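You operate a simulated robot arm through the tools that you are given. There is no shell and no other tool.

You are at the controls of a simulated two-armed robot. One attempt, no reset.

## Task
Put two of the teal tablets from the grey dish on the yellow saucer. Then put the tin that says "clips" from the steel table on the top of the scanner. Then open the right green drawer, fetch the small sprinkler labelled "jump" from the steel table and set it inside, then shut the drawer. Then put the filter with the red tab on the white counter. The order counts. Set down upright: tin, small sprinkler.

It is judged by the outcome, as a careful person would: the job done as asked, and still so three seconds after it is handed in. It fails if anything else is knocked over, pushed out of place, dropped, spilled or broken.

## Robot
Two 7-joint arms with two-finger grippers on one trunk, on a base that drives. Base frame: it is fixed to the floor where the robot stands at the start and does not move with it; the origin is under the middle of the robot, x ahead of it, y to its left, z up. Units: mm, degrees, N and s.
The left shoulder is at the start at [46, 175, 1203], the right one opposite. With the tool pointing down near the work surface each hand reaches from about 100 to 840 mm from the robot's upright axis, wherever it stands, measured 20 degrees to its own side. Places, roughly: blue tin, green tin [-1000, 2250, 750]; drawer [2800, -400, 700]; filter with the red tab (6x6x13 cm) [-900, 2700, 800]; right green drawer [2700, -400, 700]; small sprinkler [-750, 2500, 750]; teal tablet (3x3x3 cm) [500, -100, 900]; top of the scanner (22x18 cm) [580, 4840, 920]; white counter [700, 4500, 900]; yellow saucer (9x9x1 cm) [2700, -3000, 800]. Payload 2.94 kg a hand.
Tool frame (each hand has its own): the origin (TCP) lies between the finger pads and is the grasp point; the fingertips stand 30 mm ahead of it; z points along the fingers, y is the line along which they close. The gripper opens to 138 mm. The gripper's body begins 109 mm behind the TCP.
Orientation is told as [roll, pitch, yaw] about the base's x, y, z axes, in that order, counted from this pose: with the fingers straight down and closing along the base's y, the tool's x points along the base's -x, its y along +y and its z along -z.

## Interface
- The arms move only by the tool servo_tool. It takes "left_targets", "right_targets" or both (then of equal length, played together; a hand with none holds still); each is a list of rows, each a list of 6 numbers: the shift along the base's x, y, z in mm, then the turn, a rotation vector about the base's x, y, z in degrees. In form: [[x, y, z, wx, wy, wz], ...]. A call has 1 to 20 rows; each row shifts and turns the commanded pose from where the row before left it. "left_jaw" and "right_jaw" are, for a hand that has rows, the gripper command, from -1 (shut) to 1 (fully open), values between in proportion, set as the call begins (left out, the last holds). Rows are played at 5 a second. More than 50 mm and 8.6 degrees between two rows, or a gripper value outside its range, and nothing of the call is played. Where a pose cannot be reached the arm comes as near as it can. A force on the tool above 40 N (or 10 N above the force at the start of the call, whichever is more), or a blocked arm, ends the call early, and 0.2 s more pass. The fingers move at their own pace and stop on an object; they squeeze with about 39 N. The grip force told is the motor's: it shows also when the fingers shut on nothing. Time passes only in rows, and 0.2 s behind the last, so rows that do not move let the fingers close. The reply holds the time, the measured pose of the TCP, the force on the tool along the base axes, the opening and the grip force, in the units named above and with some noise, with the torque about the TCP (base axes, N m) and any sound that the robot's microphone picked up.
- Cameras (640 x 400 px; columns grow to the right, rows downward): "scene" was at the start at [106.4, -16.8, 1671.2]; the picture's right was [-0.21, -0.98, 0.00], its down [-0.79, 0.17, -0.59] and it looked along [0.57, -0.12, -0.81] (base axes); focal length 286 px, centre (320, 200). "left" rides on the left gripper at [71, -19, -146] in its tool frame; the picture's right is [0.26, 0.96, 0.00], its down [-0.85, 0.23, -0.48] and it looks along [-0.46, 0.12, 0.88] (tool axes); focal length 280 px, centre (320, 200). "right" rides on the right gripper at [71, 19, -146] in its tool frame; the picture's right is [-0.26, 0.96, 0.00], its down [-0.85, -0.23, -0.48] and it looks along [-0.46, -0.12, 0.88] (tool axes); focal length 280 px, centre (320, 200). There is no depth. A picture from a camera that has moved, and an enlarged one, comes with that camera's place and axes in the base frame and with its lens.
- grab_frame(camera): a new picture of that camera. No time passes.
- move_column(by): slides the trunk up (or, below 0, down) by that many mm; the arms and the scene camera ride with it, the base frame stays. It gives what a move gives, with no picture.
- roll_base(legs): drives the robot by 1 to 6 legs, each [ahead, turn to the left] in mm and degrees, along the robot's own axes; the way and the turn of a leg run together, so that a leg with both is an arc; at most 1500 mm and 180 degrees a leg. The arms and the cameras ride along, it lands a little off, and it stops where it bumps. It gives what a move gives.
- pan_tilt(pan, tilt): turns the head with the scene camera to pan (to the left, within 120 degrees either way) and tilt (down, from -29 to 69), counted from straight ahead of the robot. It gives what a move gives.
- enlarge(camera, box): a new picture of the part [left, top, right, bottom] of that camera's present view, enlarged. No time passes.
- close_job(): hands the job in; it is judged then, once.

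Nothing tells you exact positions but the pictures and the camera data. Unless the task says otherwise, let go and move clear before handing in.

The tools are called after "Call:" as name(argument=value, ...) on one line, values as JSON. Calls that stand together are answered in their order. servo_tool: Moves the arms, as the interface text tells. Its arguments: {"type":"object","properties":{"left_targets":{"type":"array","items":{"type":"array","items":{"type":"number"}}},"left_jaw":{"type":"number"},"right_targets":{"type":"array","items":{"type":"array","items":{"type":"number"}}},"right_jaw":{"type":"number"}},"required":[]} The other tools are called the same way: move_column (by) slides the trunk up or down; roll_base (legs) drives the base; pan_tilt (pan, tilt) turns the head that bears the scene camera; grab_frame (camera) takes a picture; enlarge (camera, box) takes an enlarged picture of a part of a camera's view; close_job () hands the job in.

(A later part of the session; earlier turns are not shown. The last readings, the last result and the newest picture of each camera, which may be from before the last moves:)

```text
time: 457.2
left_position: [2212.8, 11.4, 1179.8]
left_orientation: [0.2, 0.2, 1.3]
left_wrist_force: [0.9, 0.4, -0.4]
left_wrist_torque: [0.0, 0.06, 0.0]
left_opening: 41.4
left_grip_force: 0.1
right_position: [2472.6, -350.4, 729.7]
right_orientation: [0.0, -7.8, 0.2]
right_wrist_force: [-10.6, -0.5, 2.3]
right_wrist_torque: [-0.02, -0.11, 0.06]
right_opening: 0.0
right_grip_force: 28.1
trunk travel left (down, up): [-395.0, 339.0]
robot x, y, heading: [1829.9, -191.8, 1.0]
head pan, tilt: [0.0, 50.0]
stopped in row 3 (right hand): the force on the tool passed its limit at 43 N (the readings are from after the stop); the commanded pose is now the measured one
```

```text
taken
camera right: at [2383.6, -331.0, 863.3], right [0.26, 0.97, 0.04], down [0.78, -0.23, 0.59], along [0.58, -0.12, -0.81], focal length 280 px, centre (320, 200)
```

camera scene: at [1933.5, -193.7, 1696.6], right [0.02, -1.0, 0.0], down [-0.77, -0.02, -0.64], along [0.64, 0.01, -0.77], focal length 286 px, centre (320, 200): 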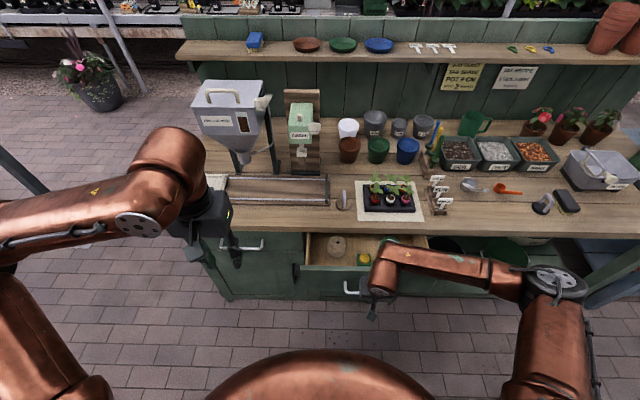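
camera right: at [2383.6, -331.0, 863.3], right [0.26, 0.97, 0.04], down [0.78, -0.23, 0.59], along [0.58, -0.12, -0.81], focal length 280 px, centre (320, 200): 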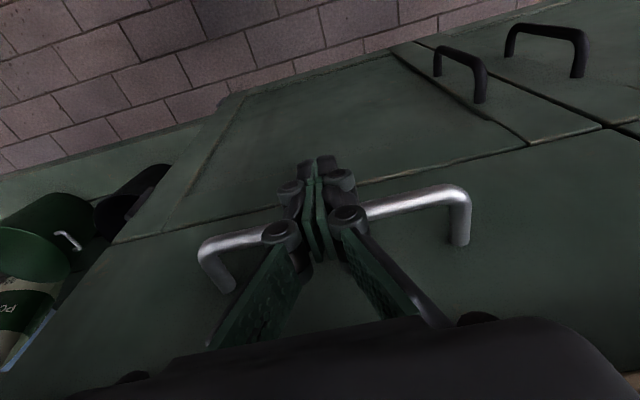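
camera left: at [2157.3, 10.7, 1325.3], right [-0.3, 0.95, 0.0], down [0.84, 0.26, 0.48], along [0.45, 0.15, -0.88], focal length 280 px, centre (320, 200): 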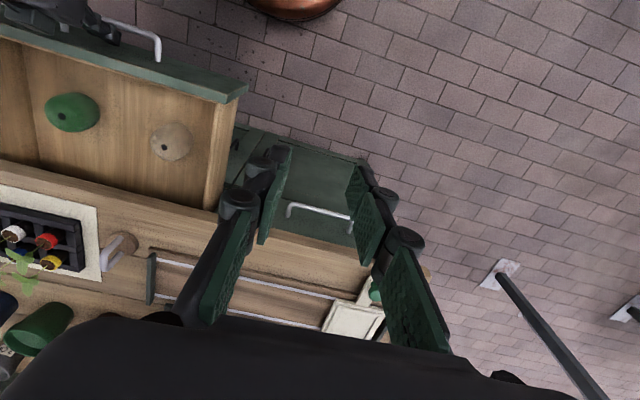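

It hit the stop, so the drawer is shut. I'll back off and check it against the left drawer.

Call:
servo_tool(right_targets=[[-15, 0, 0, 0, 0, 0], [-30, 0, 0, 0, 0, 0], [-30, 0, 20, 0, 4, 0], [-30, 0, 40, 0, 4, 0], [-30, 0, 40, 0, 0, 0], [-30, 0, 40, 0, 0, 0], [-20, 0, 45, 0, 0, 0], [-20, -5, 45, 0, 0, 1], [-20, -10, 45, 0, 0, 0], [-20, -10, 45, 0, 0, 0], [-20, -10, 45, 0, 0, 0], [0, 0, 45, 0, 0, 0], [0, 0, 40, 0, 0, 0], [0, 0, 0, 0, 0, 0]])

Call:
grab_frame(camera="scene")

Call:
enlarge(camera="scene", box=[220, 200, 460, 320])

```text
refused: row 9 steps farther than a row can; nothing moved
```

```text
taken
camera scene: at [1934.3, -193.6, 1696.5], right [0.02, -1.0, 0.0], down [-0.77, -0.01, -0.64], along [0.64, 0.01, -0.77], focal length 286 px, centre (320, 200)
```

scene: 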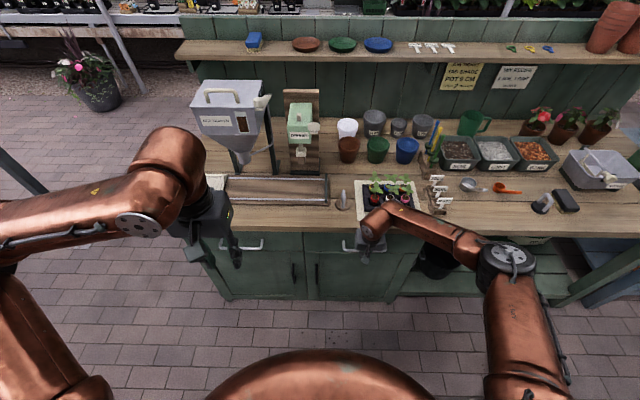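

```text
2.67 times, centred on (340, 260) of scene
camera zoom: at [1934.3, -193.6, 1696.5], right [0.02, -1.0, 0.0], down [-0.77, -0.01, -0.64], along [0.64, 0.01, -0.77], focal length 762 px, centre (267, 40)
```

zoom: 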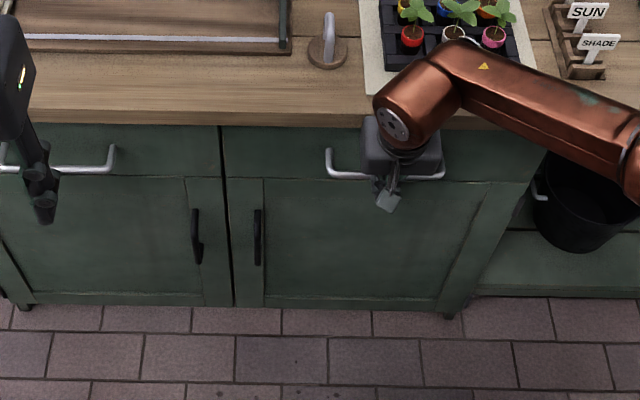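

Call:
servo_tool(right_targets=[[-15, 0, 0, 0, 0, 0], [-30, 0, 0, 0, 0, 0], [-30, 0, 20, 0, 4, 0], [-30, 0, 35, 0, 4, 0], [-30, 0, 35, 0, 0, 0], [-25, 0, 40, 0, 0, 0], [-20, 0, 42, 0, 0, 0], [-20, -5, 42, 0, 0, 1], [-20, -8, 42, 0, 0, 0], [-20, -8, 42, 0, 0, 0], [-20, -8, 42, 0, 0, 0], [0, 0, 45, 0, 0, 0], [0, 0, 40, 0, 0, 0], [0, 0, 20, 0, 0, 0], [0, 0, 0, 0, 0, 0]])

Call:
enlarge(camera="scene", box=[220, 200, 460, 320])

Call:
grab_frame(camera="right")

```text
time: 460.4
left_position: [2212.0, 11.2, 1180.7]
left_orientation: [0.3, 0.0, 1.3]
left_wrist_force: [-0.7, 0.3, -0.1]
left_wrist_torque: [0.0, 0.01, 0.02]
left_opening: 41.0
left_grip_force: 0.1
right_position: [2213.7, -378.3, 1177.9]
right_orientation: [0.0, -0.4, 1.1]
right_wrist_force: [-0.3, -0.4, -0.7]
right_wrist_torque: [-0.02, -0.03, -0.01]
right_opening: 0.1
right_grip_force: 28.7
trunk travel left (down, up): [-395.0, 339.0]
robot x, y, heading: [1830.0, -193.9, 1.2]
head pan, tilt: [0.0, 50.0]
```

```text
2.67 times, centred on (340, 260) of scene
camera zoom: at [1932.8, -194.1, 1696.6], right [0.02, -1.0, 0.0], down [-0.77, -0.01, -0.64], along [0.64, 0.01, -0.77], focal length 762 px, centre (267, 40)
```

zoom: 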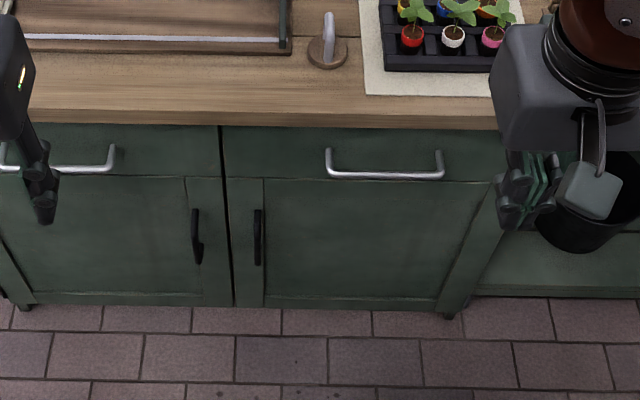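

```text
taken
camera right: at [2142.4, -360.8, 1322.5], right [0.24, 0.97, 0.0], down [0.85, -0.22, 0.48], along [0.47, -0.12, -0.88], focal length 280 px, centre (320, 200)
```

right: 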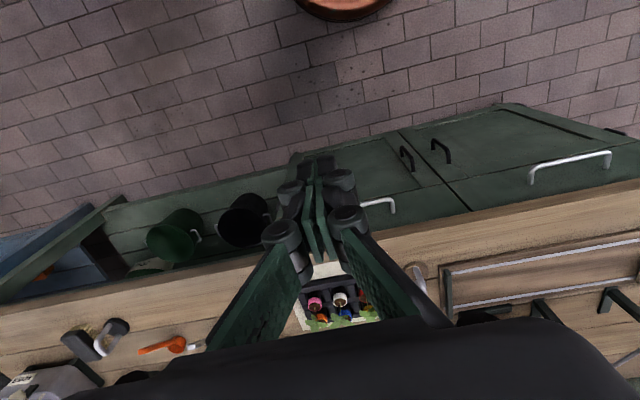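

The drawer is shut, flush with its neighbour. Last task: the filter with the red tab, from the steel table to the white counter. Driving back.

Call:
roll_base(legs=[[0, 89]])

Call:
roll_base(legs=[[1120, 0]])

Call:
roll_base(legs=[[0, 90]])

```text
time: 464.5
left_position: [1643.7, 197.1, 1180.5]
left_orientation: [0.3, 0.0, 88.5]
left_wrist_force: [0.5, 0.1, -0.4]
left_wrist_torque: [0.0, -0.02, 0.0]
left_opening: 41.4
left_grip_force: 0.0
right_position: [2033.4, 179.8, 1177.6]
right_orientation: [0.0, -0.3, 88.2]
right_wrist_force: [1.1, -0.4, -0.1]
right_wrist_torque: [0.01, 0.0, 0.0]
right_opening: 0.4
right_grip_force: 28.7
trunk travel left (down, up): [-395.0, 339.0]
robot x, y, heading: [1828.8, -196.2, 88.0]
head pan, tilt: [0.0, 50.0]
```

```text
time: 470.3
left_position: [1685.9, 1331.6, 1179.7]
left_orientation: [0.2, 0.0, 88.1]
left_wrist_force: [0.0, 0.3, 0.6]
left_wrist_torque: [-0.02, 0.01, -0.02]
left_opening: 41.5
left_grip_force: 0.1
right_position: [2075.2, 1310.7, 1177.1]
right_orientation: [0.0, -0.2, 87.7]
right_wrist_force: [-0.4, 0.5, -0.3]
right_wrist_torque: [0.01, -0.01, -0.06]
right_opening: 0.0
right_grip_force: 28.4
trunk travel left (down, up): [-395.0, 339.0]
robot x, y, heading: [1867.2, 934.4, 87.8]
head pan, tilt: [0.0, 50.0]
```

```text
time: 474.5
left_position: [1480.4, 747.6, 1179.6]
left_orientation: [0.2, 0.0, 179.1]
left_wrist_force: [-0.1, 0.4, -0.2]
left_wrist_torque: [-0.01, 0.0, 0.01]
left_opening: 41.5
left_grip_force: 0.1
right_position: [1493.1, 1136.5, 1178.0]
right_orientation: [0.1, -0.3, 178.8]
right_wrist_force: [-0.4, 0.2, 0.3]
right_wrist_torque: [-0.01, 0.0, -0.01]
right_opening: 0.0
right_grip_force: 28.3
trunk travel left (down, up): [-395.0, 339.0]
robot x, y, heading: [1870.6, 940.6, 178.9]
head pan, tilt: [0.0, 50.0]
```

Call:
roll_base(legs=[[0, 1.5]])

Call:
servo_tool(left_targets=[[-38.5, 4, 0, 0, 0, 0], [-38.5, 4, 0, 0, 0, 0], [-38.5, 4, 0, 0, 0, 0], [-38.5, 4, 0, 0, 0, 0], [-38.5, 4, 0, 0, 0, 0], [-38.5, 4, 0, 0, 0, 0], [0, 0, 0, 0, 0, 0], [0, 0, 0, 0, 0, 0]], right_targets=[[-40.5, -4, 0, 0, 0, 0], [-40.5, -4, 0, 0, 0, 0], [-40.5, -4, 0, 0, 0, 0], [-40.5, -4, 0, 0, 0, 0], [-40.5, -4, 0, 0, 0, 0], [-40.5, -4, 0, 0, 0, 0], [0, 0, 0, 0, 0, 0], [0, 0, 0, 0, 0, 0]])

Call:
roll_base(legs=[[1100, 0], [920, 0]])

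Call:
servo_tool(left_targets=[[38.5, -4, 0, 0, 0, 0], [38.5, -4, 0, 0, 0, 0], [38.5, -4, 0, 0, 0, 0], [38.5, -4, 0, 0, 0, 0], [38.5, -4, 0, 0, 0, 0], [38.5, -4, 0, 0, 0, 0], [0, 0, 0, 0, 0, 0], [0, 0, 0, 0, 0, 0]], right_targets=[[40.5, 4, 0, 0, 0, 0], [40.5, 4, 0, 0, 0, 0], [40.5, 4, 0, 0, 0, 0], [40.5, 4, 0, 0, 0, 0], [40.5, 4, 0, 0, 0, 0], [40.5, 4, 0, 0, 0, 0], [0, 0, 0, 0, 0, 0], [0, 0, 0, 0, 0, 0]])

```text
time: 475.3
left_position: [1485.0, 736.7, 1180.7]
left_orientation: [0.2, 0.0, -179.4]
left_wrist_force: [0.0, -0.5, 0.8]
left_wrist_torque: [0.0, 0.0, 0.0]
left_opening: 41.4
left_grip_force: 0.0
right_position: [1487.5, 1125.8, 1176.9]
right_orientation: [0.1, -0.2, -179.7]
right_wrist_force: [-1.2, 0.1, -0.1]
right_wrist_torque: [0.0, -0.02, 0.0]
right_opening: 0.0
right_grip_force: 28.2
trunk travel left (down, up): [-395.0, 339.0]
robot x, y, heading: [1869.8, 935.9, -179.7]
head pan, tilt: [0.0, 50.0]
```

```text
time: 477.1
left_position: [1254.3, 761.1, 1179.6]
left_orientation: [0.1, 0.1, -179.3]
left_wrist_force: [-0.5, -0.7, -0.1]
left_wrist_torque: [-0.04, -0.02, 0.0]
left_opening: 41.5
left_grip_force: 0.1
right_position: [1245.0, 1104.0, 1177.6]
right_orientation: [-0.1, -0.2, -179.7]
right_wrist_force: [-0.2, -0.1, 0.1]
right_wrist_torque: [-0.03, 0.0, -0.01]
right_opening: 0.0
right_grip_force: 28.4
trunk travel left (down, up): [-395.0, 339.0]
robot x, y, heading: [1875.6, 936.2, -179.6]
head pan, tilt: [0.0, 50.0]
```

```text
time: 487.1
left_position: [-751.6, 693.2, 1178.3]
left_orientation: [0.1, 0.0, -177.5]
left_wrist_force: [-0.5, 0.6, 0.3]
left_wrist_torque: [0.0, -0.02, 0.0]
left_opening: 41.4
left_grip_force: 0.0
right_position: [-772.6, 1035.3, 1179.2]
right_orientation: [0.0, -0.2, -177.8]
right_wrist_force: [-0.8, -1.1, 0.0]
right_wrist_torque: [-0.03, -0.01, 0.01]
right_opening: 0.0
right_grip_force: 28.3
trunk travel left (down, up): [-395.0, 339.0]
robot x, y, heading: [-144.0, 890.1, -177.7]
head pan, tilt: [0.0, 50.0]
```

```text
time: 488.9
left_position: [-520.2, 671.8, 1178.2]
left_orientation: [0.1, 0.0, -177.5]
left_wrist_force: [0.4, 1.1, 0.2]
left_wrist_torque: [0.0, 0.05, -0.02]
left_opening: 41.5
left_grip_force: 0.0
right_position: [-528.5, 1058.1, 1181.3]
right_orientation: [0.0, -0.3, -177.7]
right_wrist_force: [0.7, 0.2, 1.0]
right_wrist_torque: [-0.01, 0.02, 0.0]
right_opening: 0.0
right_grip_force: 28.5
trunk travel left (down, up): [-395.0, 339.0]
robot x, y, heading: [-140.1, 890.3, -177.7]
head pan, tilt: [0.0, 50.0]
```

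Call:
roll_base(legs=[[0, -90]])

Call:
roll_base(legs=[[1500, 0], [110, 0]])

Call:
roll_base(legs=[[0, 88]])

Call:
grab_frame(camera="scene")

Call:
grab_frame(camera="right")

```text
time: 493.1
left_position: [-367.4, 1263.9, 1178.9]
left_orientation: [0.2, 0.0, 93.3]
left_wrist_force: [0.2, 0.3, -0.7]
left_wrist_torque: [0.01, 0.0, 0.0]
left_opening: 41.5
left_grip_force: 0.2
right_position: [18.5, 1279.4, 1182.1]
right_orientation: [0.0, -0.4, 93.2]
right_wrist_force: [0.0, -0.2, -0.5]
right_wrist_torque: [-0.01, 0.03, 0.02]
right_opening: 0.0
right_grip_force: 28.6
trunk travel left (down, up): [-395.0, 339.0]
robot x, y, heading: [-145.4, 890.6, 93.4]
head pan, tilt: [0.0, 50.0]
```

```text
time: 501.2
left_position: [-430.3, 2852.0, 1178.5]
left_orientation: [0.2, 0.0, 92.2]
left_wrist_force: [0.1, -0.1, -0.9]
left_wrist_torque: [-0.04, -0.03, -0.01]
left_opening: 41.0
left_grip_force: 0.1
right_position: [-42.1, 2858.5, 1181.6]
right_orientation: [0.0, -0.2, 91.9]
right_wrist_force: [-0.4, 0.3, -0.5]
right_wrist_torque: [-0.04, -0.02, 0.0]
right_opening: 0.2
right_grip_force: 28.7
trunk travel left (down, up): [-395.0, 339.0]
robot x, y, heading: [-211.3, 2469.6, 92.2]
head pan, tilt: [0.0, 50.0]
```

```text
time: 505.4
left_position: [-593.4, 2258.8, 1178.1]
left_orientation: [0.2, 0.0, -178.2]
left_wrist_force: [-0.7, 0.3, -0.1]
left_wrist_torque: [0.03, -0.01, 0.0]
left_opening: 41.5
left_grip_force: 0.1
right_position: [-597.6, 2645.0, 1182.1]
right_orientation: [-0.1, -0.3, -178.4]
right_wrist_force: [-0.2, -0.7, -0.2]
right_wrist_torque: [0.04, -0.03, 0.01]
right_opening: 0.0
right_grip_force: 28.1
trunk travel left (down, up): [-395.0, 339.0]
robot x, y, heading: [-211.8, 2475.2, -178.3]
head pan, tilt: [0.0, 50.0]
```

```text
taken
camera scene: at [-317.0, 2468.1, 1696.6], right [-0.03, 1.0, 0.0], down [0.77, 0.02, -0.64], along [-0.64, -0.02, -0.77], focal length 286 px, centre (320, 200)
```

scene: 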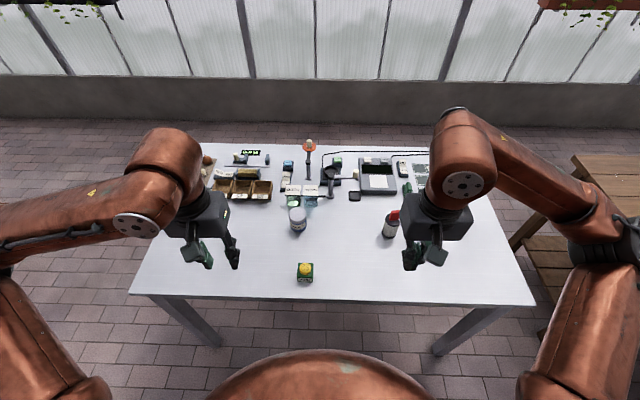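

```text
taken
camera right: at [-524.8, 2627.7, 1326.2], right [-0.23, -0.97, 0.0], down [-0.85, 0.21, 0.48], along [-0.47, 0.11, -0.88], focal length 280 px, centre (320, 200)
```

right: 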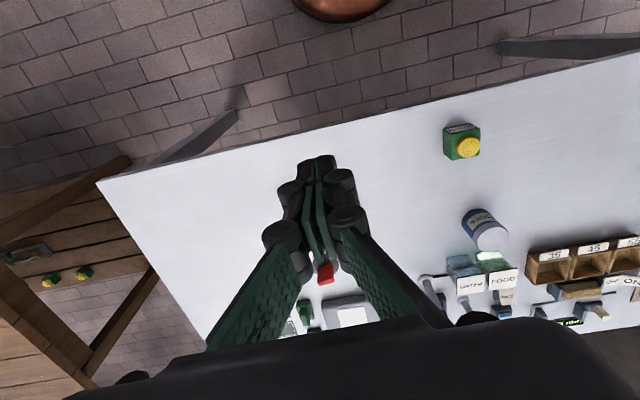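

Call:
enlarge(camera="scene", box=[340, 150, 500, 260])

Call:
servo_tool(right_targets=[[0, 0, 0, 0, 0, -0.8], [0, 0, 0, 0, 0, -0.8], [0, 0, 0, 0, 0, 0], [0, 0, 0, 0, 0, 0]], right_jaw=0.6)

Call:
grab_frame(camera="right")

```text
3.64 times, centred on (420, 205) of scene
camera zoom: at [-317.0, 2468.1, 1696.6], right [-0.03, 1.0, 0.0], down [0.77, 0.02, -0.64], along [-0.64, -0.02, -0.77], focal length 1039 px, centre (-44, 182)
```

zoom: 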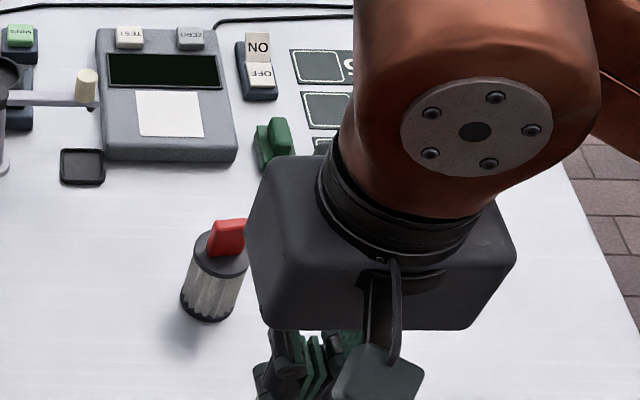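

```text
time: 506.4
left_position: [-594.2, 2257.4, 1178.3]
left_orientation: [0.3, -0.1, -178.1]
left_wrist_force: [-0.1, -0.3, 0.5]
left_wrist_torque: [-0.02, -0.01, 0.0]
left_opening: 41.5
left_grip_force: 0.0
right_position: [-597.8, 2646.0, 1182.6]
right_orientation: [0.0, -0.2, -180.0]
right_wrist_force: [-0.4, 0.7, 0.0]
right_wrist_torque: [0.01, -0.05, -0.03]
right_opening: 89.8
right_grip_force: 0.1
trunk travel left (down, up): [-395.0, 339.0]
robot x, y, heading: [-214.3, 2470.5, -178.3]
head pan, tilt: [0.0, 50.0]
```

```text
taken
camera right: at [-525.1, 2626.2, 1326.2], right [-0.26, -0.97, 0.0], down [-0.85, 0.23, 0.48], along [-0.46, 0.12, -0.88], focal length 280 px, centre (320, 200)
```

right: 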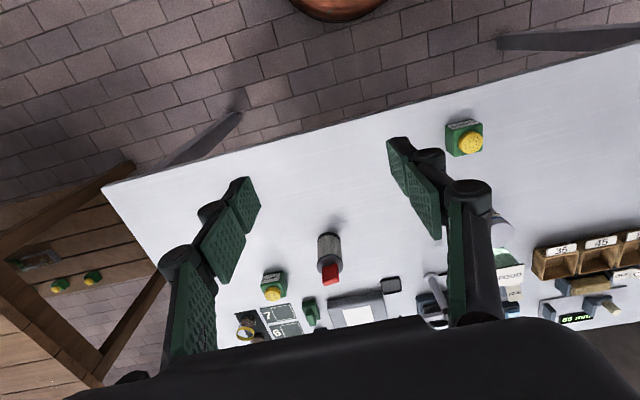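

The filter with the red tab stands at about (-897, 2702). I'll stage the open right hand above it, staying clear of the tab.

Call:
servo_tool(right_targets=[[-37.4, 7, -10, 0, 0, 0], [-37.4, 7, -10, 0, 0, 0], [-37.4, 7, -10, 0, 0, 0], [-37.4, 7, -15, 0, 0, 0], [-37.4, 7, -15, 0, 0, 0], [-37.4, 7, -15, 0, 0, 0], [-37.4, 7, -15, 0, 0, 0], [-37.4, 7, -15, 0, 0, 0], [0, 0, 0, 0, 0, 0]])

Call:
grab_frame(camera="right")

Call:
enlarge(camera="scene", box=[340, 170, 500, 270])

```text
time: 508.4
left_position: [-592.0, 2256.6, 1180.1]
left_orientation: [0.1, -0.2, -178.0]
left_wrist_force: [0.1, 0.0, -1.0]
left_wrist_torque: [0.01, 0.01, -0.02]
left_opening: 41.2
left_grip_force: 0.1
right_position: [-897.2, 2702.8, 1076.5]
right_orientation: [0.0, -0.3, -180.0]
right_wrist_force: [0.3, -0.3, 0.3]
right_wrist_torque: [0.01, 0.04, -0.01]
right_opening: 110.4
right_grip_force: 0.0
trunk travel left (down, up): [-395.0, 339.0]
robot x, y, heading: [-212.6, 2472.1, -178.4]
head pan, tilt: [0.0, 50.0]
```

```text
taken
camera right: at [-824.5, 2682.5, 1220.6], right [-0.26, -0.97, 0.0], down [-0.85, 0.23, 0.48], along [-0.46, 0.12, -0.88], focal length 280 px, centre (320, 200)
```

right: 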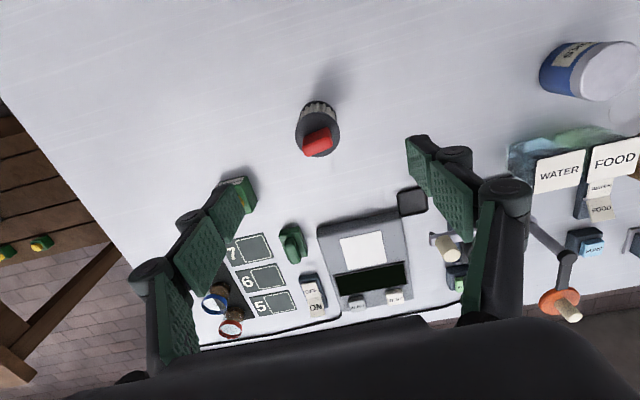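

```text
4.00 times, centred on (420, 220) of scene
camera zoom: at [-316.1, 2468.7, 1696.7], right [-0.03, 1.0, 0.0], down [0.77, 0.02, -0.64], along [-0.64, -0.02, -0.77], focal length 1143 px, centre (-80, 120)
```

zoom: 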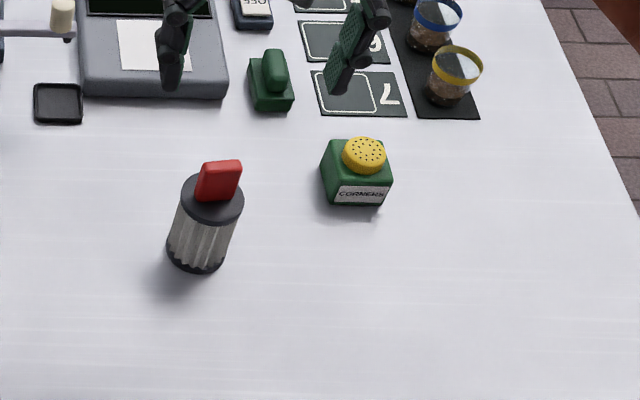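

Call:
servo_tool(right_targets=[[-6, 1.5, -40, 0, 0.3, 0], [0, 0, -45, 0, 0, 0], [0, 0, -45, 0, 0, 0], [0, 0, -30, 0, 0, 0], [0, 0, 0, 0, 0, 0]])

Call:
grab_frame(camera="right")

Call:
enlarge(camera="scene", box=[340, 170, 500, 270])

```text
time: 509.6
left_position: [-593.1, 2257.7, 1178.8]
left_orientation: [0.2, 0.1, -178.1]
left_wrist_force: [-0.4, 0.5, -0.4]
left_wrist_torque: [0.01, 0.0, -0.02]
left_opening: 41.4
left_grip_force: 0.0
right_position: [-903.1, 2703.8, 916.6]
right_orientation: [0.2, -0.7, -180.1]
right_wrist_force: [-0.1, -0.7, -0.4]
right_wrist_torque: [0.0, -0.02, -0.01]
right_opening: 110.2
right_grip_force: 0.0
trunk travel left (down, up): [-395.0, 339.0]
robot x, y, heading: [-215.8, 2471.6, -178.6]
head pan, tilt: [0.0, 50.0]
```

```text
taken
camera right: at [-829.0, 2684.2, 1060.7], right [-0.26, -0.97, 0.0], down [-0.84, 0.23, 0.48], along [-0.47, 0.12, -0.87], focal length 280 px, centre (320, 200)
```

right: 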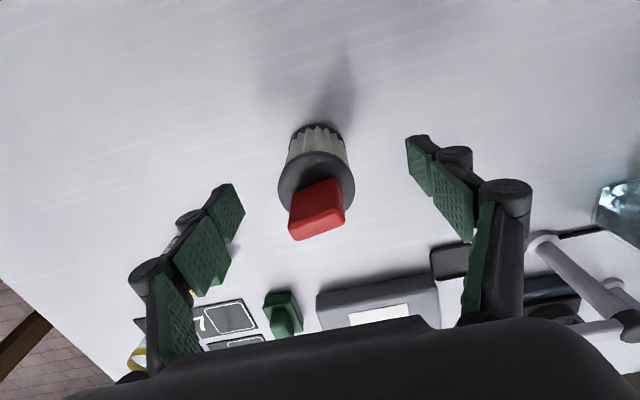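

```text
4.00 times, centred on (420, 220) of scene
camera zoom: at [-316.9, 2468.3, 1696.7], right [-0.03, 1.0, 0.0], down [0.77, 0.02, -0.64], along [-0.64, -0.02, -0.77], focal length 1143 px, centre (-80, 120)
```

zoom: 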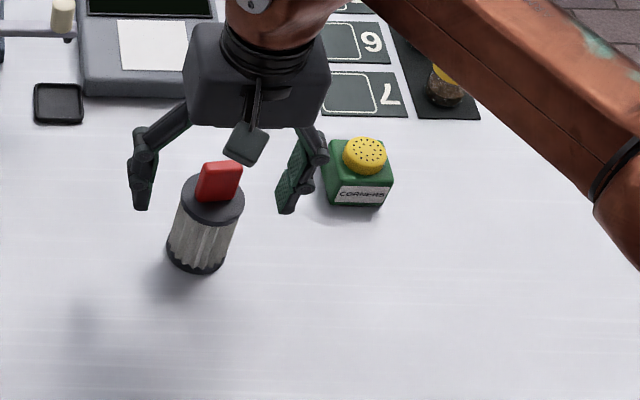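

Call:
servo_tool(right_targets=[[0, 2, -20, 0, 0, 0], [0, 0, -15, 0, 0, 0], [0, 0, -15, 0, 0, 0], [0, 0, 0, 0, 0, 0]], right_jaw=0.35)

Call:
grab_frame(camera="right")

Call:
enlarge(camera="scene", box=[340, 170, 500, 270])

```text
time: 510.6
left_position: [-592.6, 2258.3, 1177.9]
left_orientation: [0.2, 0.0, -178.1]
left_wrist_force: [0.0, -0.2, 0.4]
left_wrist_torque: [0.0, 0.02, -0.02]
left_opening: 41.4
left_grip_force: 0.1
right_position: [-903.4, 2704.4, 866.4]
right_orientation: [-0.1, -0.5, -179.9]
right_wrist_force: [-0.3, 0.5, 0.7]
right_wrist_torque: [0.03, 0.01, -0.02]
right_opening: 93.0
right_grip_force: 0.0
trunk travel left (down, up): [-395.0, 339.0]
robot x, y, heading: [-212.5, 2472.2, -178.1]
head pan, tilt: [0.0, 50.0]
```

```text
taken
camera right: at [-829.5, 2684.9, 1010.0], right [-0.26, -0.97, 0.0], down [-0.84, 0.23, 0.48], along [-0.47, 0.12, -0.88], focal length 280 px, centre (320, 200)
```

right: 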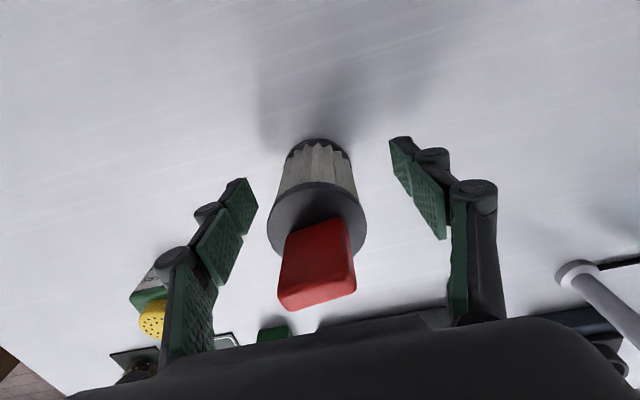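

```text
4.00 times, centred on (420, 220) of scene
camera zoom: at [-316.9, 2468.3, 1696.6], right [-0.03, 1.0, 0.0], down [0.77, 0.02, -0.64], along [-0.64, -0.02, -0.77], focal length 1143 px, centre (-80, 120)
```

zoom: 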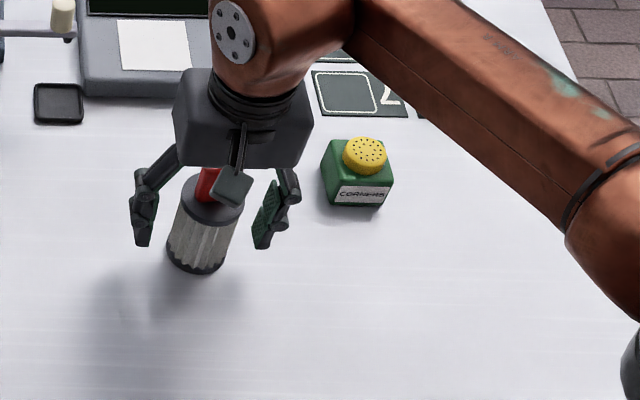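

Call:
servo_tool(right_targets=[[0, 0, -8, 0, 0.5, 0], [0, 0, 0, 0, 0, 0]])

Call:
servo_tool(right_targets=[[0, 0, 0, 0, 0, 0], [0, 0, 0, 0, 0, 0], [0, 0, 0, 0, 0, 0], [0, 0, 0, 0, 0, 0], [0, 0, 0, 0, 0, 0]], right_jaw=-1)

Call:
grab_frame(camera="right")

```text
time: 511.2
left_position: [-592.9, 2257.7, 1179.1]
left_orientation: [0.2, -0.1, -178.1]
left_wrist_force: [0.9, 0.0, 0.6]
left_wrist_torque: [0.01, -0.01, -0.02]
left_opening: 41.3
left_grip_force: 0.0
right_position: [-902.4, 2704.6, 858.6]
right_orientation: [-0.1, -1.1, -179.9]
right_wrist_force: [-0.4, -0.2, 0.1]
right_wrist_torque: [0.0, -0.02, -0.01]
right_opening: 92.7
right_grip_force: 0.0
trunk travel left (down, up): [-395.0, 339.0]
robot x, y, heading: [-210.6, 2474.0, -178.3]
head pan, tilt: [0.0, 50.0]
```

```text
time: 512.4
left_position: [-593.7, 2257.5, 1179.0]
left_orientation: [0.2, -0.1, -178.1]
left_wrist_force: [0.3, -0.5, 1.1]
left_wrist_torque: [0.02, 0.01, 0.0]
left_opening: 41.3
left_grip_force: 0.0
right_position: [-902.6, 2705.2, 859.0]
right_orientation: [0.0, -1.1, -180.1]
right_wrist_force: [-0.1, -0.1, 1.4]
right_wrist_torque: [0.01, 0.08, 0.01]
right_opening: 52.2
right_grip_force: 38.9
trunk travel left (down, up): [-395.0, 339.0]
robot x, y, heading: [-214.5, 2470.8, -178.4]
head pan, tilt: [0.0, 50.0]
```

```text
taken
camera right: at [-828.1, 2685.3, 1002.4], right [-0.26, -0.97, 0.01], down [-0.84, 0.23, 0.49], along [-0.48, 0.12, -0.87], focal length 280 px, centre (320, 200)
```

right: 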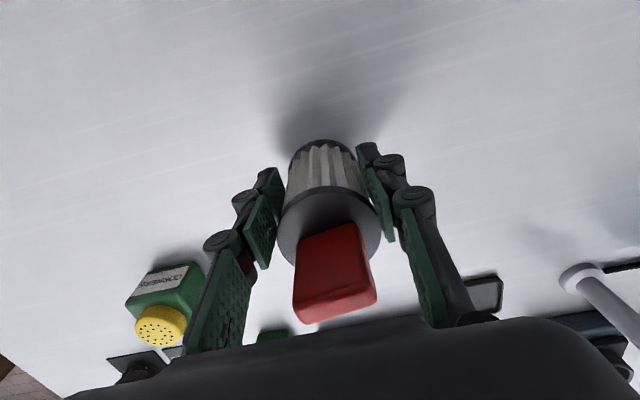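

The filter is gripped at 52 mm. I'll lift straight up and tuck.

Call:
servo_tool(right_targets=[[0, 0, 10, 0, 0, 0], [0, 0, 20, 0, 0, 0], [0, 0, 30, 0, 0, 0], [0, 0, 40, 0, 0, 0], [0, 0, 45, 0, 0, 0], [0, 0, 45, 0, 0, 0], [10, -2, 40, 0, 0, 0], [35, -4, 25, 0, 0, 0], [40, -7, 20, 0, 0, 0], [40, -7, 15, 0, 0, 0], [45, -7, 10, 0, 0, 0], [45, -7, 10, 0, 0, 0], [45, -7, 10, 0, 0, 0], [35, -7, 0, 0, 0, 0], [0, 0, 0, 0, 0, 0]])

Call:
grab_frame(camera="right")

Call:
grab_frame(camera="scene")

```text
time: 515.6
left_position: [-593.3, 2257.5, 1178.5]
left_orientation: [0.3, 0.0, -178.1]
left_wrist_force: [0.7, 0.3, 0.0]
left_wrist_torque: [0.02, 0.02, 0.03]
left_opening: 41.4
left_grip_force: 0.0
right_position: [-607.8, 2657.3, 1180.7]
right_orientation: [0.1, -1.0, -180.0]
right_wrist_force: [0.2, 0.7, -0.3]
right_wrist_torque: [-0.01, 0.01, -0.02]
right_opening: 52.2
right_grip_force: 39.0
trunk travel left (down, up): [-395.0, 339.0]
robot x, y, heading: [-214.2, 2473.4, -178.1]
head pan, tilt: [0.0, 50.0]
```

```text
taken
camera right: at [-533.5, 2637.4, 1323.6], right [-0.26, -0.97, 0.01], down [-0.84, 0.23, 0.49], along [-0.48, 0.12, -0.87], focal length 280 px, centre (320, 200)
```

right: 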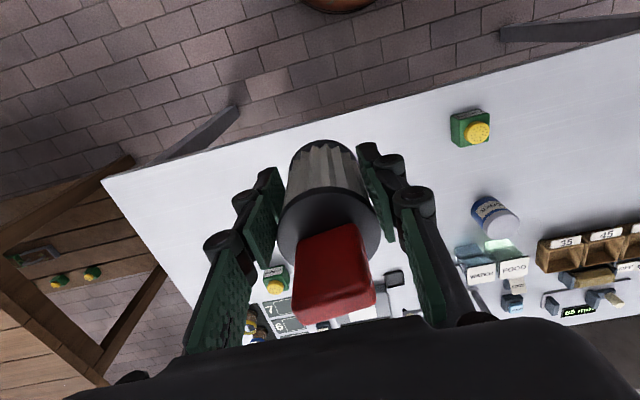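

```text
taken
camera scene: at [-317.4, 2468.8, 1696.6], right [-0.03, 1.0, 0.0], down [0.77, 0.02, -0.64], along [-0.64, -0.02, -0.77], focal length 286 px, centre (320, 200)
```

scene: 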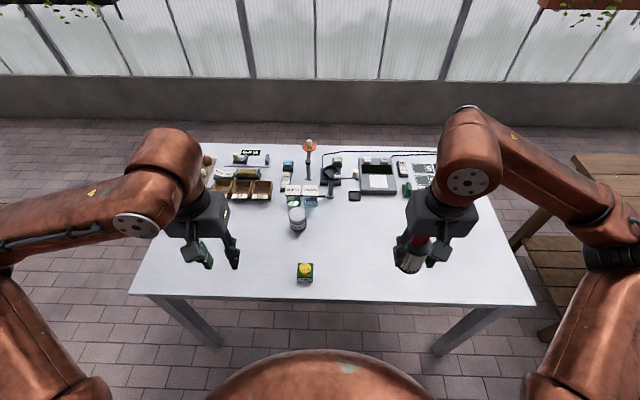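

The filter is safely held. I'll drive up to the white counter.

Call:
roll_base(legs=[[-70, 0]])

Call:
roll_base(legs=[[0, -91.5]])

Call:
roll_base(legs=[[1000, 0], [820, 0]])

Call:
roll_base(legs=[[0, -90]])

Call:
grab_frame(camera="scene")

```text
time: 516.6
left_position: [-533.9, 2258.7, 1176.0]
left_orientation: [0.3, 0.5, -178.1]
left_wrist_force: [1.1, 0.2, -0.3]
left_wrist_torque: [-0.01, 0.02, 0.0]
left_opening: 41.5
left_grip_force: 0.0
right_position: [-547.5, 2658.5, 1179.0]
right_orientation: [0.0, -0.6, 179.9]
right_wrist_force: [0.1, 0.1, -1.0]
right_wrist_torque: [0.01, 0.0, 0.01]
right_opening: 52.3
right_grip_force: 38.9
trunk travel left (down, up): [-395.0, 339.0]
robot x, y, heading: [-143.2, 2473.5, -178.4]
head pan, tilt: [0.0, 50.0]
```

```text
time: 520.9
left_position: [-346.5, 2852.2, 1181.5]
left_orientation: [0.2, -0.4, 90.3]
left_wrist_force: [-0.4, 0.5, -0.3]
left_wrist_torque: [0.0, -0.02, 0.01]
left_opening: 41.3
left_grip_force: 0.0
right_position: [52.3, 2856.0, 1182.3]
right_orientation: [0.1, -1.4, 88.3]
right_wrist_force: [-0.2, -0.4, -0.7]
right_wrist_torque: [0.01, 0.01, -0.01]
right_opening: 52.4
right_grip_force: 38.7
trunk travel left (down, up): [-395.0, 339.0]
robot x, y, heading: [-146.4, 2473.6, 90.3]
head pan, tilt: [0.0, 50.0]
```

```text
time: 530.1
left_position: [-326.1, 4671.1, 1181.0]
left_orientation: [0.3, -0.3, 89.7]
left_wrist_force: [-0.4, -0.2, -0.4]
left_wrist_torque: [-0.03, -0.02, 0.0]
left_opening: 41.5
left_grip_force: 0.0
right_position: [72.5, 4671.6, 1181.9]
right_orientation: [0.2, -1.4, 87.9]
right_wrist_force: [0.6, 0.7, -0.5]
right_wrist_torque: [0.01, 0.02, 0.03]
right_opening: 52.1
right_grip_force: 39.0
trunk travel left (down, up): [-395.0, 339.0]
robot x, y, heading: [-126.9, 4292.3, 89.4]
head pan, tilt: [0.0, 50.0]
```

```text
time: 534.2
left_position: [246.2, 4506.6, 1180.6]
left_orientation: [0.2, -0.4, 1.8]
left_wrist_force: [-0.3, 0.7, -0.4]
left_wrist_torque: [-0.01, 0.0, 0.0]
left_opening: 41.4
left_grip_force: 0.0
right_position: [260.3, 4107.6, 1183.3]
right_orientation: [0.1, -1.4, -0.1]
right_wrist_force: [1.0, 0.3, -0.6]
right_wrist_torque: [0.01, 0.0, 0.0]
right_opening: 52.1
right_grip_force: 39.2
trunk travel left (down, up): [-395.0, 339.0]
robot x, y, heading: [-128.3, 4291.5, 2.0]
head pan, tilt: [0.0, 50.0]
```

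```text
taken
camera scene: at [-22.3, 4293.2, 1696.6], right [0.03, -1.0, 0.0], down [-0.77, -0.02, -0.64], along [0.64, 0.02, -0.77], focal length 286 px, centre (320, 200)
```

scene: 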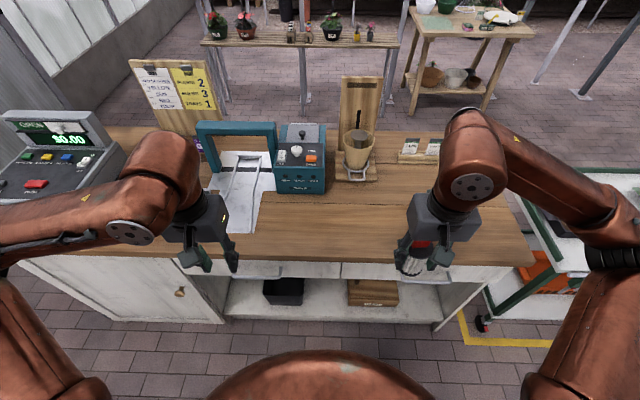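

The counter's wooden top is free around (590, 4110). I'll drive 100 mm closer and bring the filter over that spot.

Call:
roll_base(legs=[[100, -1.5]])

Call:
servo_tool(right_targets=[[35, 3, -10, 0, 0, 0], [38, 3, -15, 0, 0, 0], [38, 3, -20, 0, 0, 0], [38, 3, -20, 0, 0, 0], [38, 3, -25, 0, 0, 0], [35, 3, -25, 0, 0, 0], [0, 0, 0, 0, 0, 0]])

Call:
grab_frame(camera="right")

Call:
grab_frame(camera="scene")

```text
time: 535.4
left_position: [346.9, 4498.7, 1181.7]
left_orientation: [0.2, -0.5, 0.3]
left_wrist_force: [0.0, 0.5, 0.3]
left_wrist_torque: [0.02, -0.05, -0.01]
left_opening: 41.4
left_grip_force: 0.1
right_position: [350.7, 4098.8, 1183.9]
right_orientation: [0.1, -1.6, -1.6]
right_wrist_force: [0.9, 0.0, -0.5]
right_wrist_torque: [-0.03, 0.03, 0.03]
right_opening: 52.1
right_grip_force: 39.1
trunk travel left (down, up): [-395.0, 339.0]
robot x, y, heading: [-27.2, 4291.9, 0.2]
head pan, tilt: [0.0, 50.0]
```

```text
time: 537.0
left_position: [349.4, 4497.3, 1181.2]
left_orientation: [0.2, -0.4, 0.3]
left_wrist_force: [-0.5, -0.5, -0.2]
left_wrist_torque: [0.0, -0.01, 0.0]
left_opening: 41.2
left_grip_force: 0.2
right_position: [573.5, 4116.5, 1070.4]
right_orientation: [0.0, -1.4, -1.7]
right_wrist_force: [0.0, 0.7, -1.1]
right_wrist_torque: [-0.01, 0.0, 0.01]
right_opening: 52.1
right_grip_force: 39.1
trunk travel left (down, up): [-395.0, 339.0]
robot x, y, heading: [-27.0, 4291.2, 0.3]
head pan, tilt: [0.0, 50.0]
```

```text
taken
camera right: at [500.9, 4137.4, 1212.2], right [0.29, 0.96, 0.01], down [0.83, -0.26, 0.5], along [0.48, -0.14, -0.87], focal length 280 px, centre (320, 200)
```

right: 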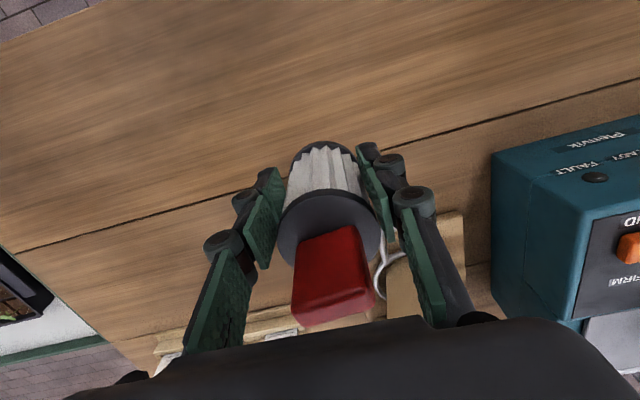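

```text
taken
camera scene: at [75.4, 4292.0, 1696.7], right [0.0, -1.0, 0.0], down [-0.77, 0.0, -0.64], along [0.64, 0.0, -0.77], focal length 286 px, centre (320, 200)
```

scene: 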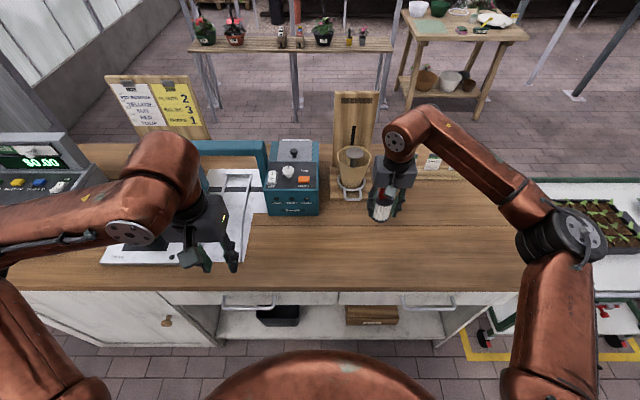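

Call:
servo_tool(right_targets=[[0, 0, -40, 0, 0.3, 0], [0, 0, -40, 0, 0, 0], [0, 0, -20, 0, 0, 0], [0, 0, 0, 0, 0, 0]])

Call:
enlarge(camera="scene", box=[330, 150, 450, 260])

```text
time: 538.0
left_position: [350.6, 4497.8, 1180.3]
left_orientation: [0.2, -0.5, 0.3]
left_wrist_force: [0.3, 0.4, -1.0]
left_wrist_torque: [0.01, 0.01, -0.01]
left_opening: 41.5
left_grip_force: 0.0
right_position: [578.2, 4117.5, 970.7]
right_orientation: [0.2, -1.2, -1.7]
right_wrist_force: [0.2, 0.4, -0.5]
right_wrist_torque: [-0.05, 0.0, 0.02]
right_opening: 52.1
right_grip_force: 39.5
trunk travel left (down, up): [-395.0, 339.0]
robot x, y, heading: [-22.6, 4297.0, 0.1]
head pan, tilt: [0.0, 50.0]
```

```text
3.64 times, centred on (390, 205) of scene
camera zoom: at [76.2, 4292.4, 1696.6], right [0.0, -1.0, 0.0], down [-0.77, 0.0, -0.64], along [0.64, 0.0, -0.77], focal length 1039 px, centre (66, 182)
```

zoom: 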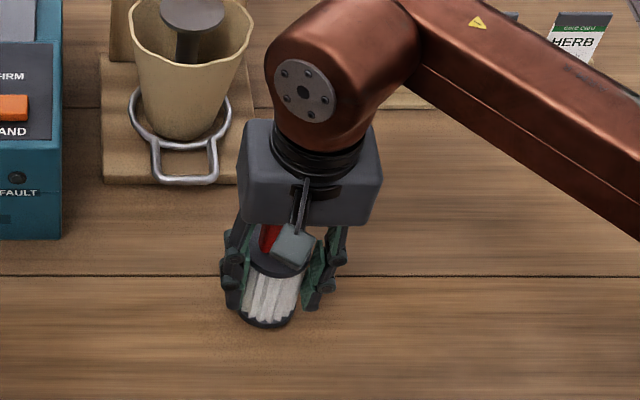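

Call:
servo_tool(right_targets=[[0, 0, -6, 0, 0, 0], [0, 0, -5, 0, 0, 0], [0, 0, -4, 0, 0, 0], [0, 0, 0, 0, 0, 0]])

Call:
servo_tool(right_targets=[[0, 0, -4, 0, 0, 0], [0, 0, 0, 0, 0, 0]])

```text
time: 539.0
left_position: [347.0, 4498.3, 1182.3]
left_orientation: [0.2, -0.5, 0.3]
left_wrist_force: [0.6, -0.2, 0.1]
left_wrist_torque: [0.04, 0.02, 0.02]
left_opening: 41.7
left_grip_force: 0.0
right_position: [576.7, 4117.3, 957.9]
right_orientation: [0.2, -1.5, -1.8]
right_wrist_force: [0.7, -5.0, 30.4]
right_wrist_torque: [-0.29, -0.53, -0.05]
right_opening: 52.4
right_grip_force: 38.9
trunk travel left (down, up): [-395.0, 339.0]
robot x, y, heading: [-28.8, 4290.3, 0.3]
head pan, tilt: [0.0, 50.0]
```

```text
time: 539.5
left_position: [347.5, 4497.0, 1181.4]
left_orientation: [0.2, -0.5, 0.3]
left_wrist_force: [-0.1, 0.6, 1.0]
left_wrist_torque: [-0.01, -0.04, -0.03]
left_opening: 41.3
left_grip_force: 0.1
right_position: [574.1, 4116.9, 951.5]
right_orientation: [0.0, -1.3, -1.7]
right_wrist_force: [-4.5, -4.9, 27.6]
right_wrist_torque: [-0.2, -0.28, -0.07]
right_opening: 50.9
right_grip_force: 39.3
trunk travel left (down, up): [-395.0, 339.0]
robot x, y, heading: [-26.8, 4295.4, 0.2]
head pan, tilt: [0.0, 50.0]
```

The filter is standing on the counter. I'll ease off and release.

Call:
servo_tool(right_targets=[[0, 0, 3, 0, 0, 0], [0, 0, 0, 0, 0, 0]])

Call:
servo_tool(right_targets=[[0, 0, 0, 0, 0, 0], [0, 0, 0, 0, 0, 0], [0, 0, 0, 0, 0, 0], [0, 0, 0, 0, 0, 0]], right_jaw=0.2)

Call:
grab_frame(camera="right")

Call:
enlarge(camera="scene", box=[330, 150, 450, 260])

```text
time: 540.1
left_position: [348.5, 4497.4, 1180.4]
left_orientation: [0.2, -0.5, 0.3]
left_wrist_force: [0.1, -0.1, -0.4]
left_wrist_torque: [-0.01, 0.0, 0.0]
left_opening: 41.4
left_grip_force: 0.0
right_position: [574.8, 4116.7, 952.1]
right_orientation: [0.0, -1.0, -1.5]
right_wrist_force: [-5.3, 0.1, 10.1]
right_wrist_torque: [-0.06, 0.04, -0.03]
right_opening: 51.2
right_grip_force: 38.8
trunk travel left (down, up): [-395.0, 339.0]
robot x, y, heading: [-26.5, 4292.2, -0.0]
head pan, tilt: [0.0, 50.0]
```

```text
time: 541.1
left_position: [351.1, 4497.5, 1180.8]
left_orientation: [0.3, -0.4, 0.4]
left_wrist_force: [1.4, -0.8, -0.3]
left_wrist_torque: [-0.02, -0.02, -0.04]
left_opening: 41.2
left_grip_force: 0.1
right_position: [576.5, 4117.2, 952.4]
right_orientation: [0.1, -1.2, -1.7]
right_wrist_force: [-0.4, -0.5, 0.2]
right_wrist_torque: [-0.04, 0.03, -0.03]
right_opening: 82.7
right_grip_force: 0.0
trunk travel left (down, up): [-395.0, 339.0]
robot x, y, heading: [-25.5, 4293.3, 0.1]
head pan, tilt: [0.0, 50.0]
```

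```text
taken
camera right: at [503.9, 4138.1, 1095.2], right [0.29, 0.96, 0.01], down [0.83, -0.26, 0.49], along [0.47, -0.14, -0.87], focal length 280 px, centre (320, 200)
```

right: 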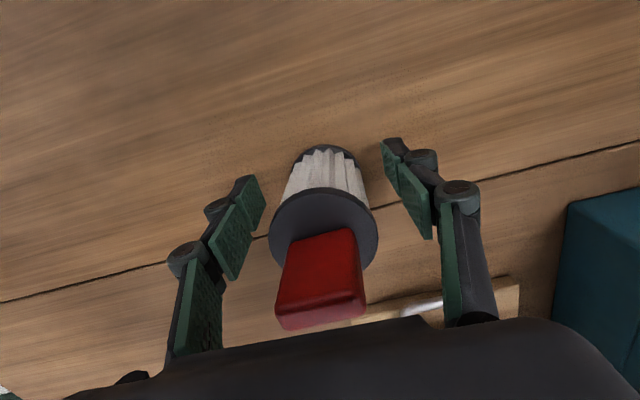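

```text
3.64 times, centred on (390, 205) of scene
camera zoom: at [76.2, 4292.3, 1696.6], right [0.0, -1.0, 0.0], down [-0.77, 0.0, -0.64], along [0.64, 0.0, -0.77], focal length 1039 px, centre (66, 182)
```

zoom: 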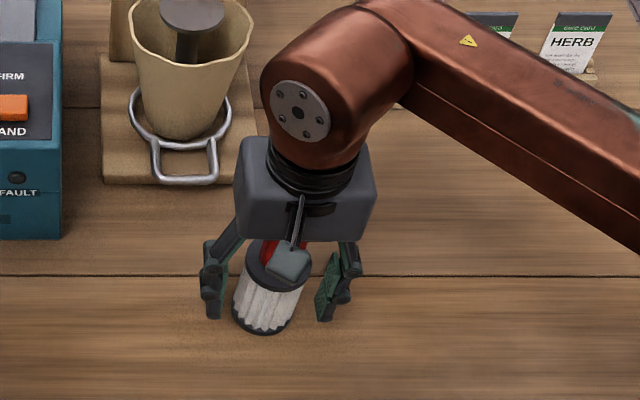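

The filter stands upright and free. I'll lift straight up past the tab and pull the hand back.

Call:
servo_tool(right_targets=[[0, 0, 15, 0, 0, 0], [0, 0, 35, 0, 0, 0], [0, 0, 45, 0, 0, 0], [0, 0, 45, 0, 0, 0], [0, 0, 45, 0, 0, 0], [0, 0, 40, 0, 0, 0], [-40, -3, 0, 0, 0, 0], [-45, -3, 0, 0, 0, 0], [-45, -3, 0, 0, 0, 0], [-45, -3, 0, 0, 0, 0], [-40, -3, 0, 0, 0, 0], [0, 0, 0, 0, 0, 0]])

Call:
pan_tilt(pan=10, tilt=45)

Call:
grab_frame(camera="scene")

```text
time: 543.8
left_position: [349.2, 4497.5, 1180.2]
left_orientation: [0.3, -0.5, 0.2]
left_wrist_force: [0.0, 0.0, 0.3]
left_wrist_torque: [0.04, 0.05, 0.0]
left_opening: 41.3
left_grip_force: 0.1
right_position: [358.2, 4102.2, 1177.3]
right_orientation: [0.0, -1.1, -1.7]
right_wrist_force: [-0.1, 0.4, -0.4]
right_wrist_torque: [-0.01, 0.0, 0.02]
right_opening: 83.0
right_grip_force: 0.0
trunk travel left (down, up): [-395.0, 339.0]
robot x, y, heading: [-29.1, 4295.2, 0.1]
head pan, tilt: [0.0, 50.0]
```

```text
time: 544.5
left_position: [349.4, 4498.9, 1181.7]
left_orientation: [0.1, -0.4, 0.3]
left_wrist_force: [-0.2, -0.2, 0.3]
left_wrist_torque: [0.02, 0.01, -0.02]
left_opening: 41.4
left_grip_force: 0.0
right_position: [359.7, 4102.9, 1178.4]
right_orientation: [0.2, -1.2, -1.6]
right_wrist_force: [0.8, 0.1, -0.4]
right_wrist_torque: [-0.02, -0.01, -0.04]
right_opening: 82.6
right_grip_force: 0.2
trunk travel left (down, up): [-395.0, 339.0]
robot x, y, heading: [-28.6, 4294.4, 0.1]
head pan, tilt: [10.0, 45.0]
```

```text
taken
camera scene: at [79.1, 4306.2, 1703.5], right [0.17, -0.98, 0.0], down [-0.7, -0.12, -0.71], along [0.7, 0.12, -0.71], focal length 286 px, centre (320, 200)
```

scene: 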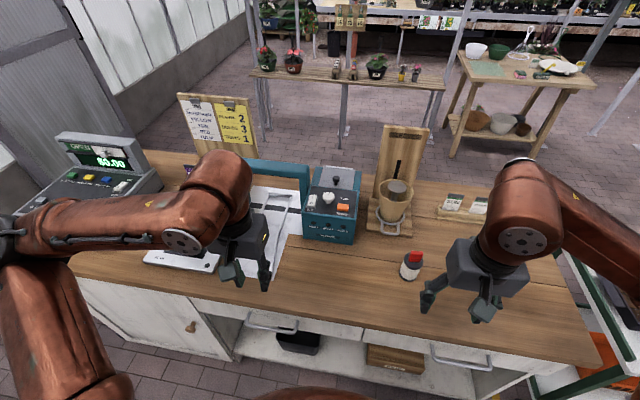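

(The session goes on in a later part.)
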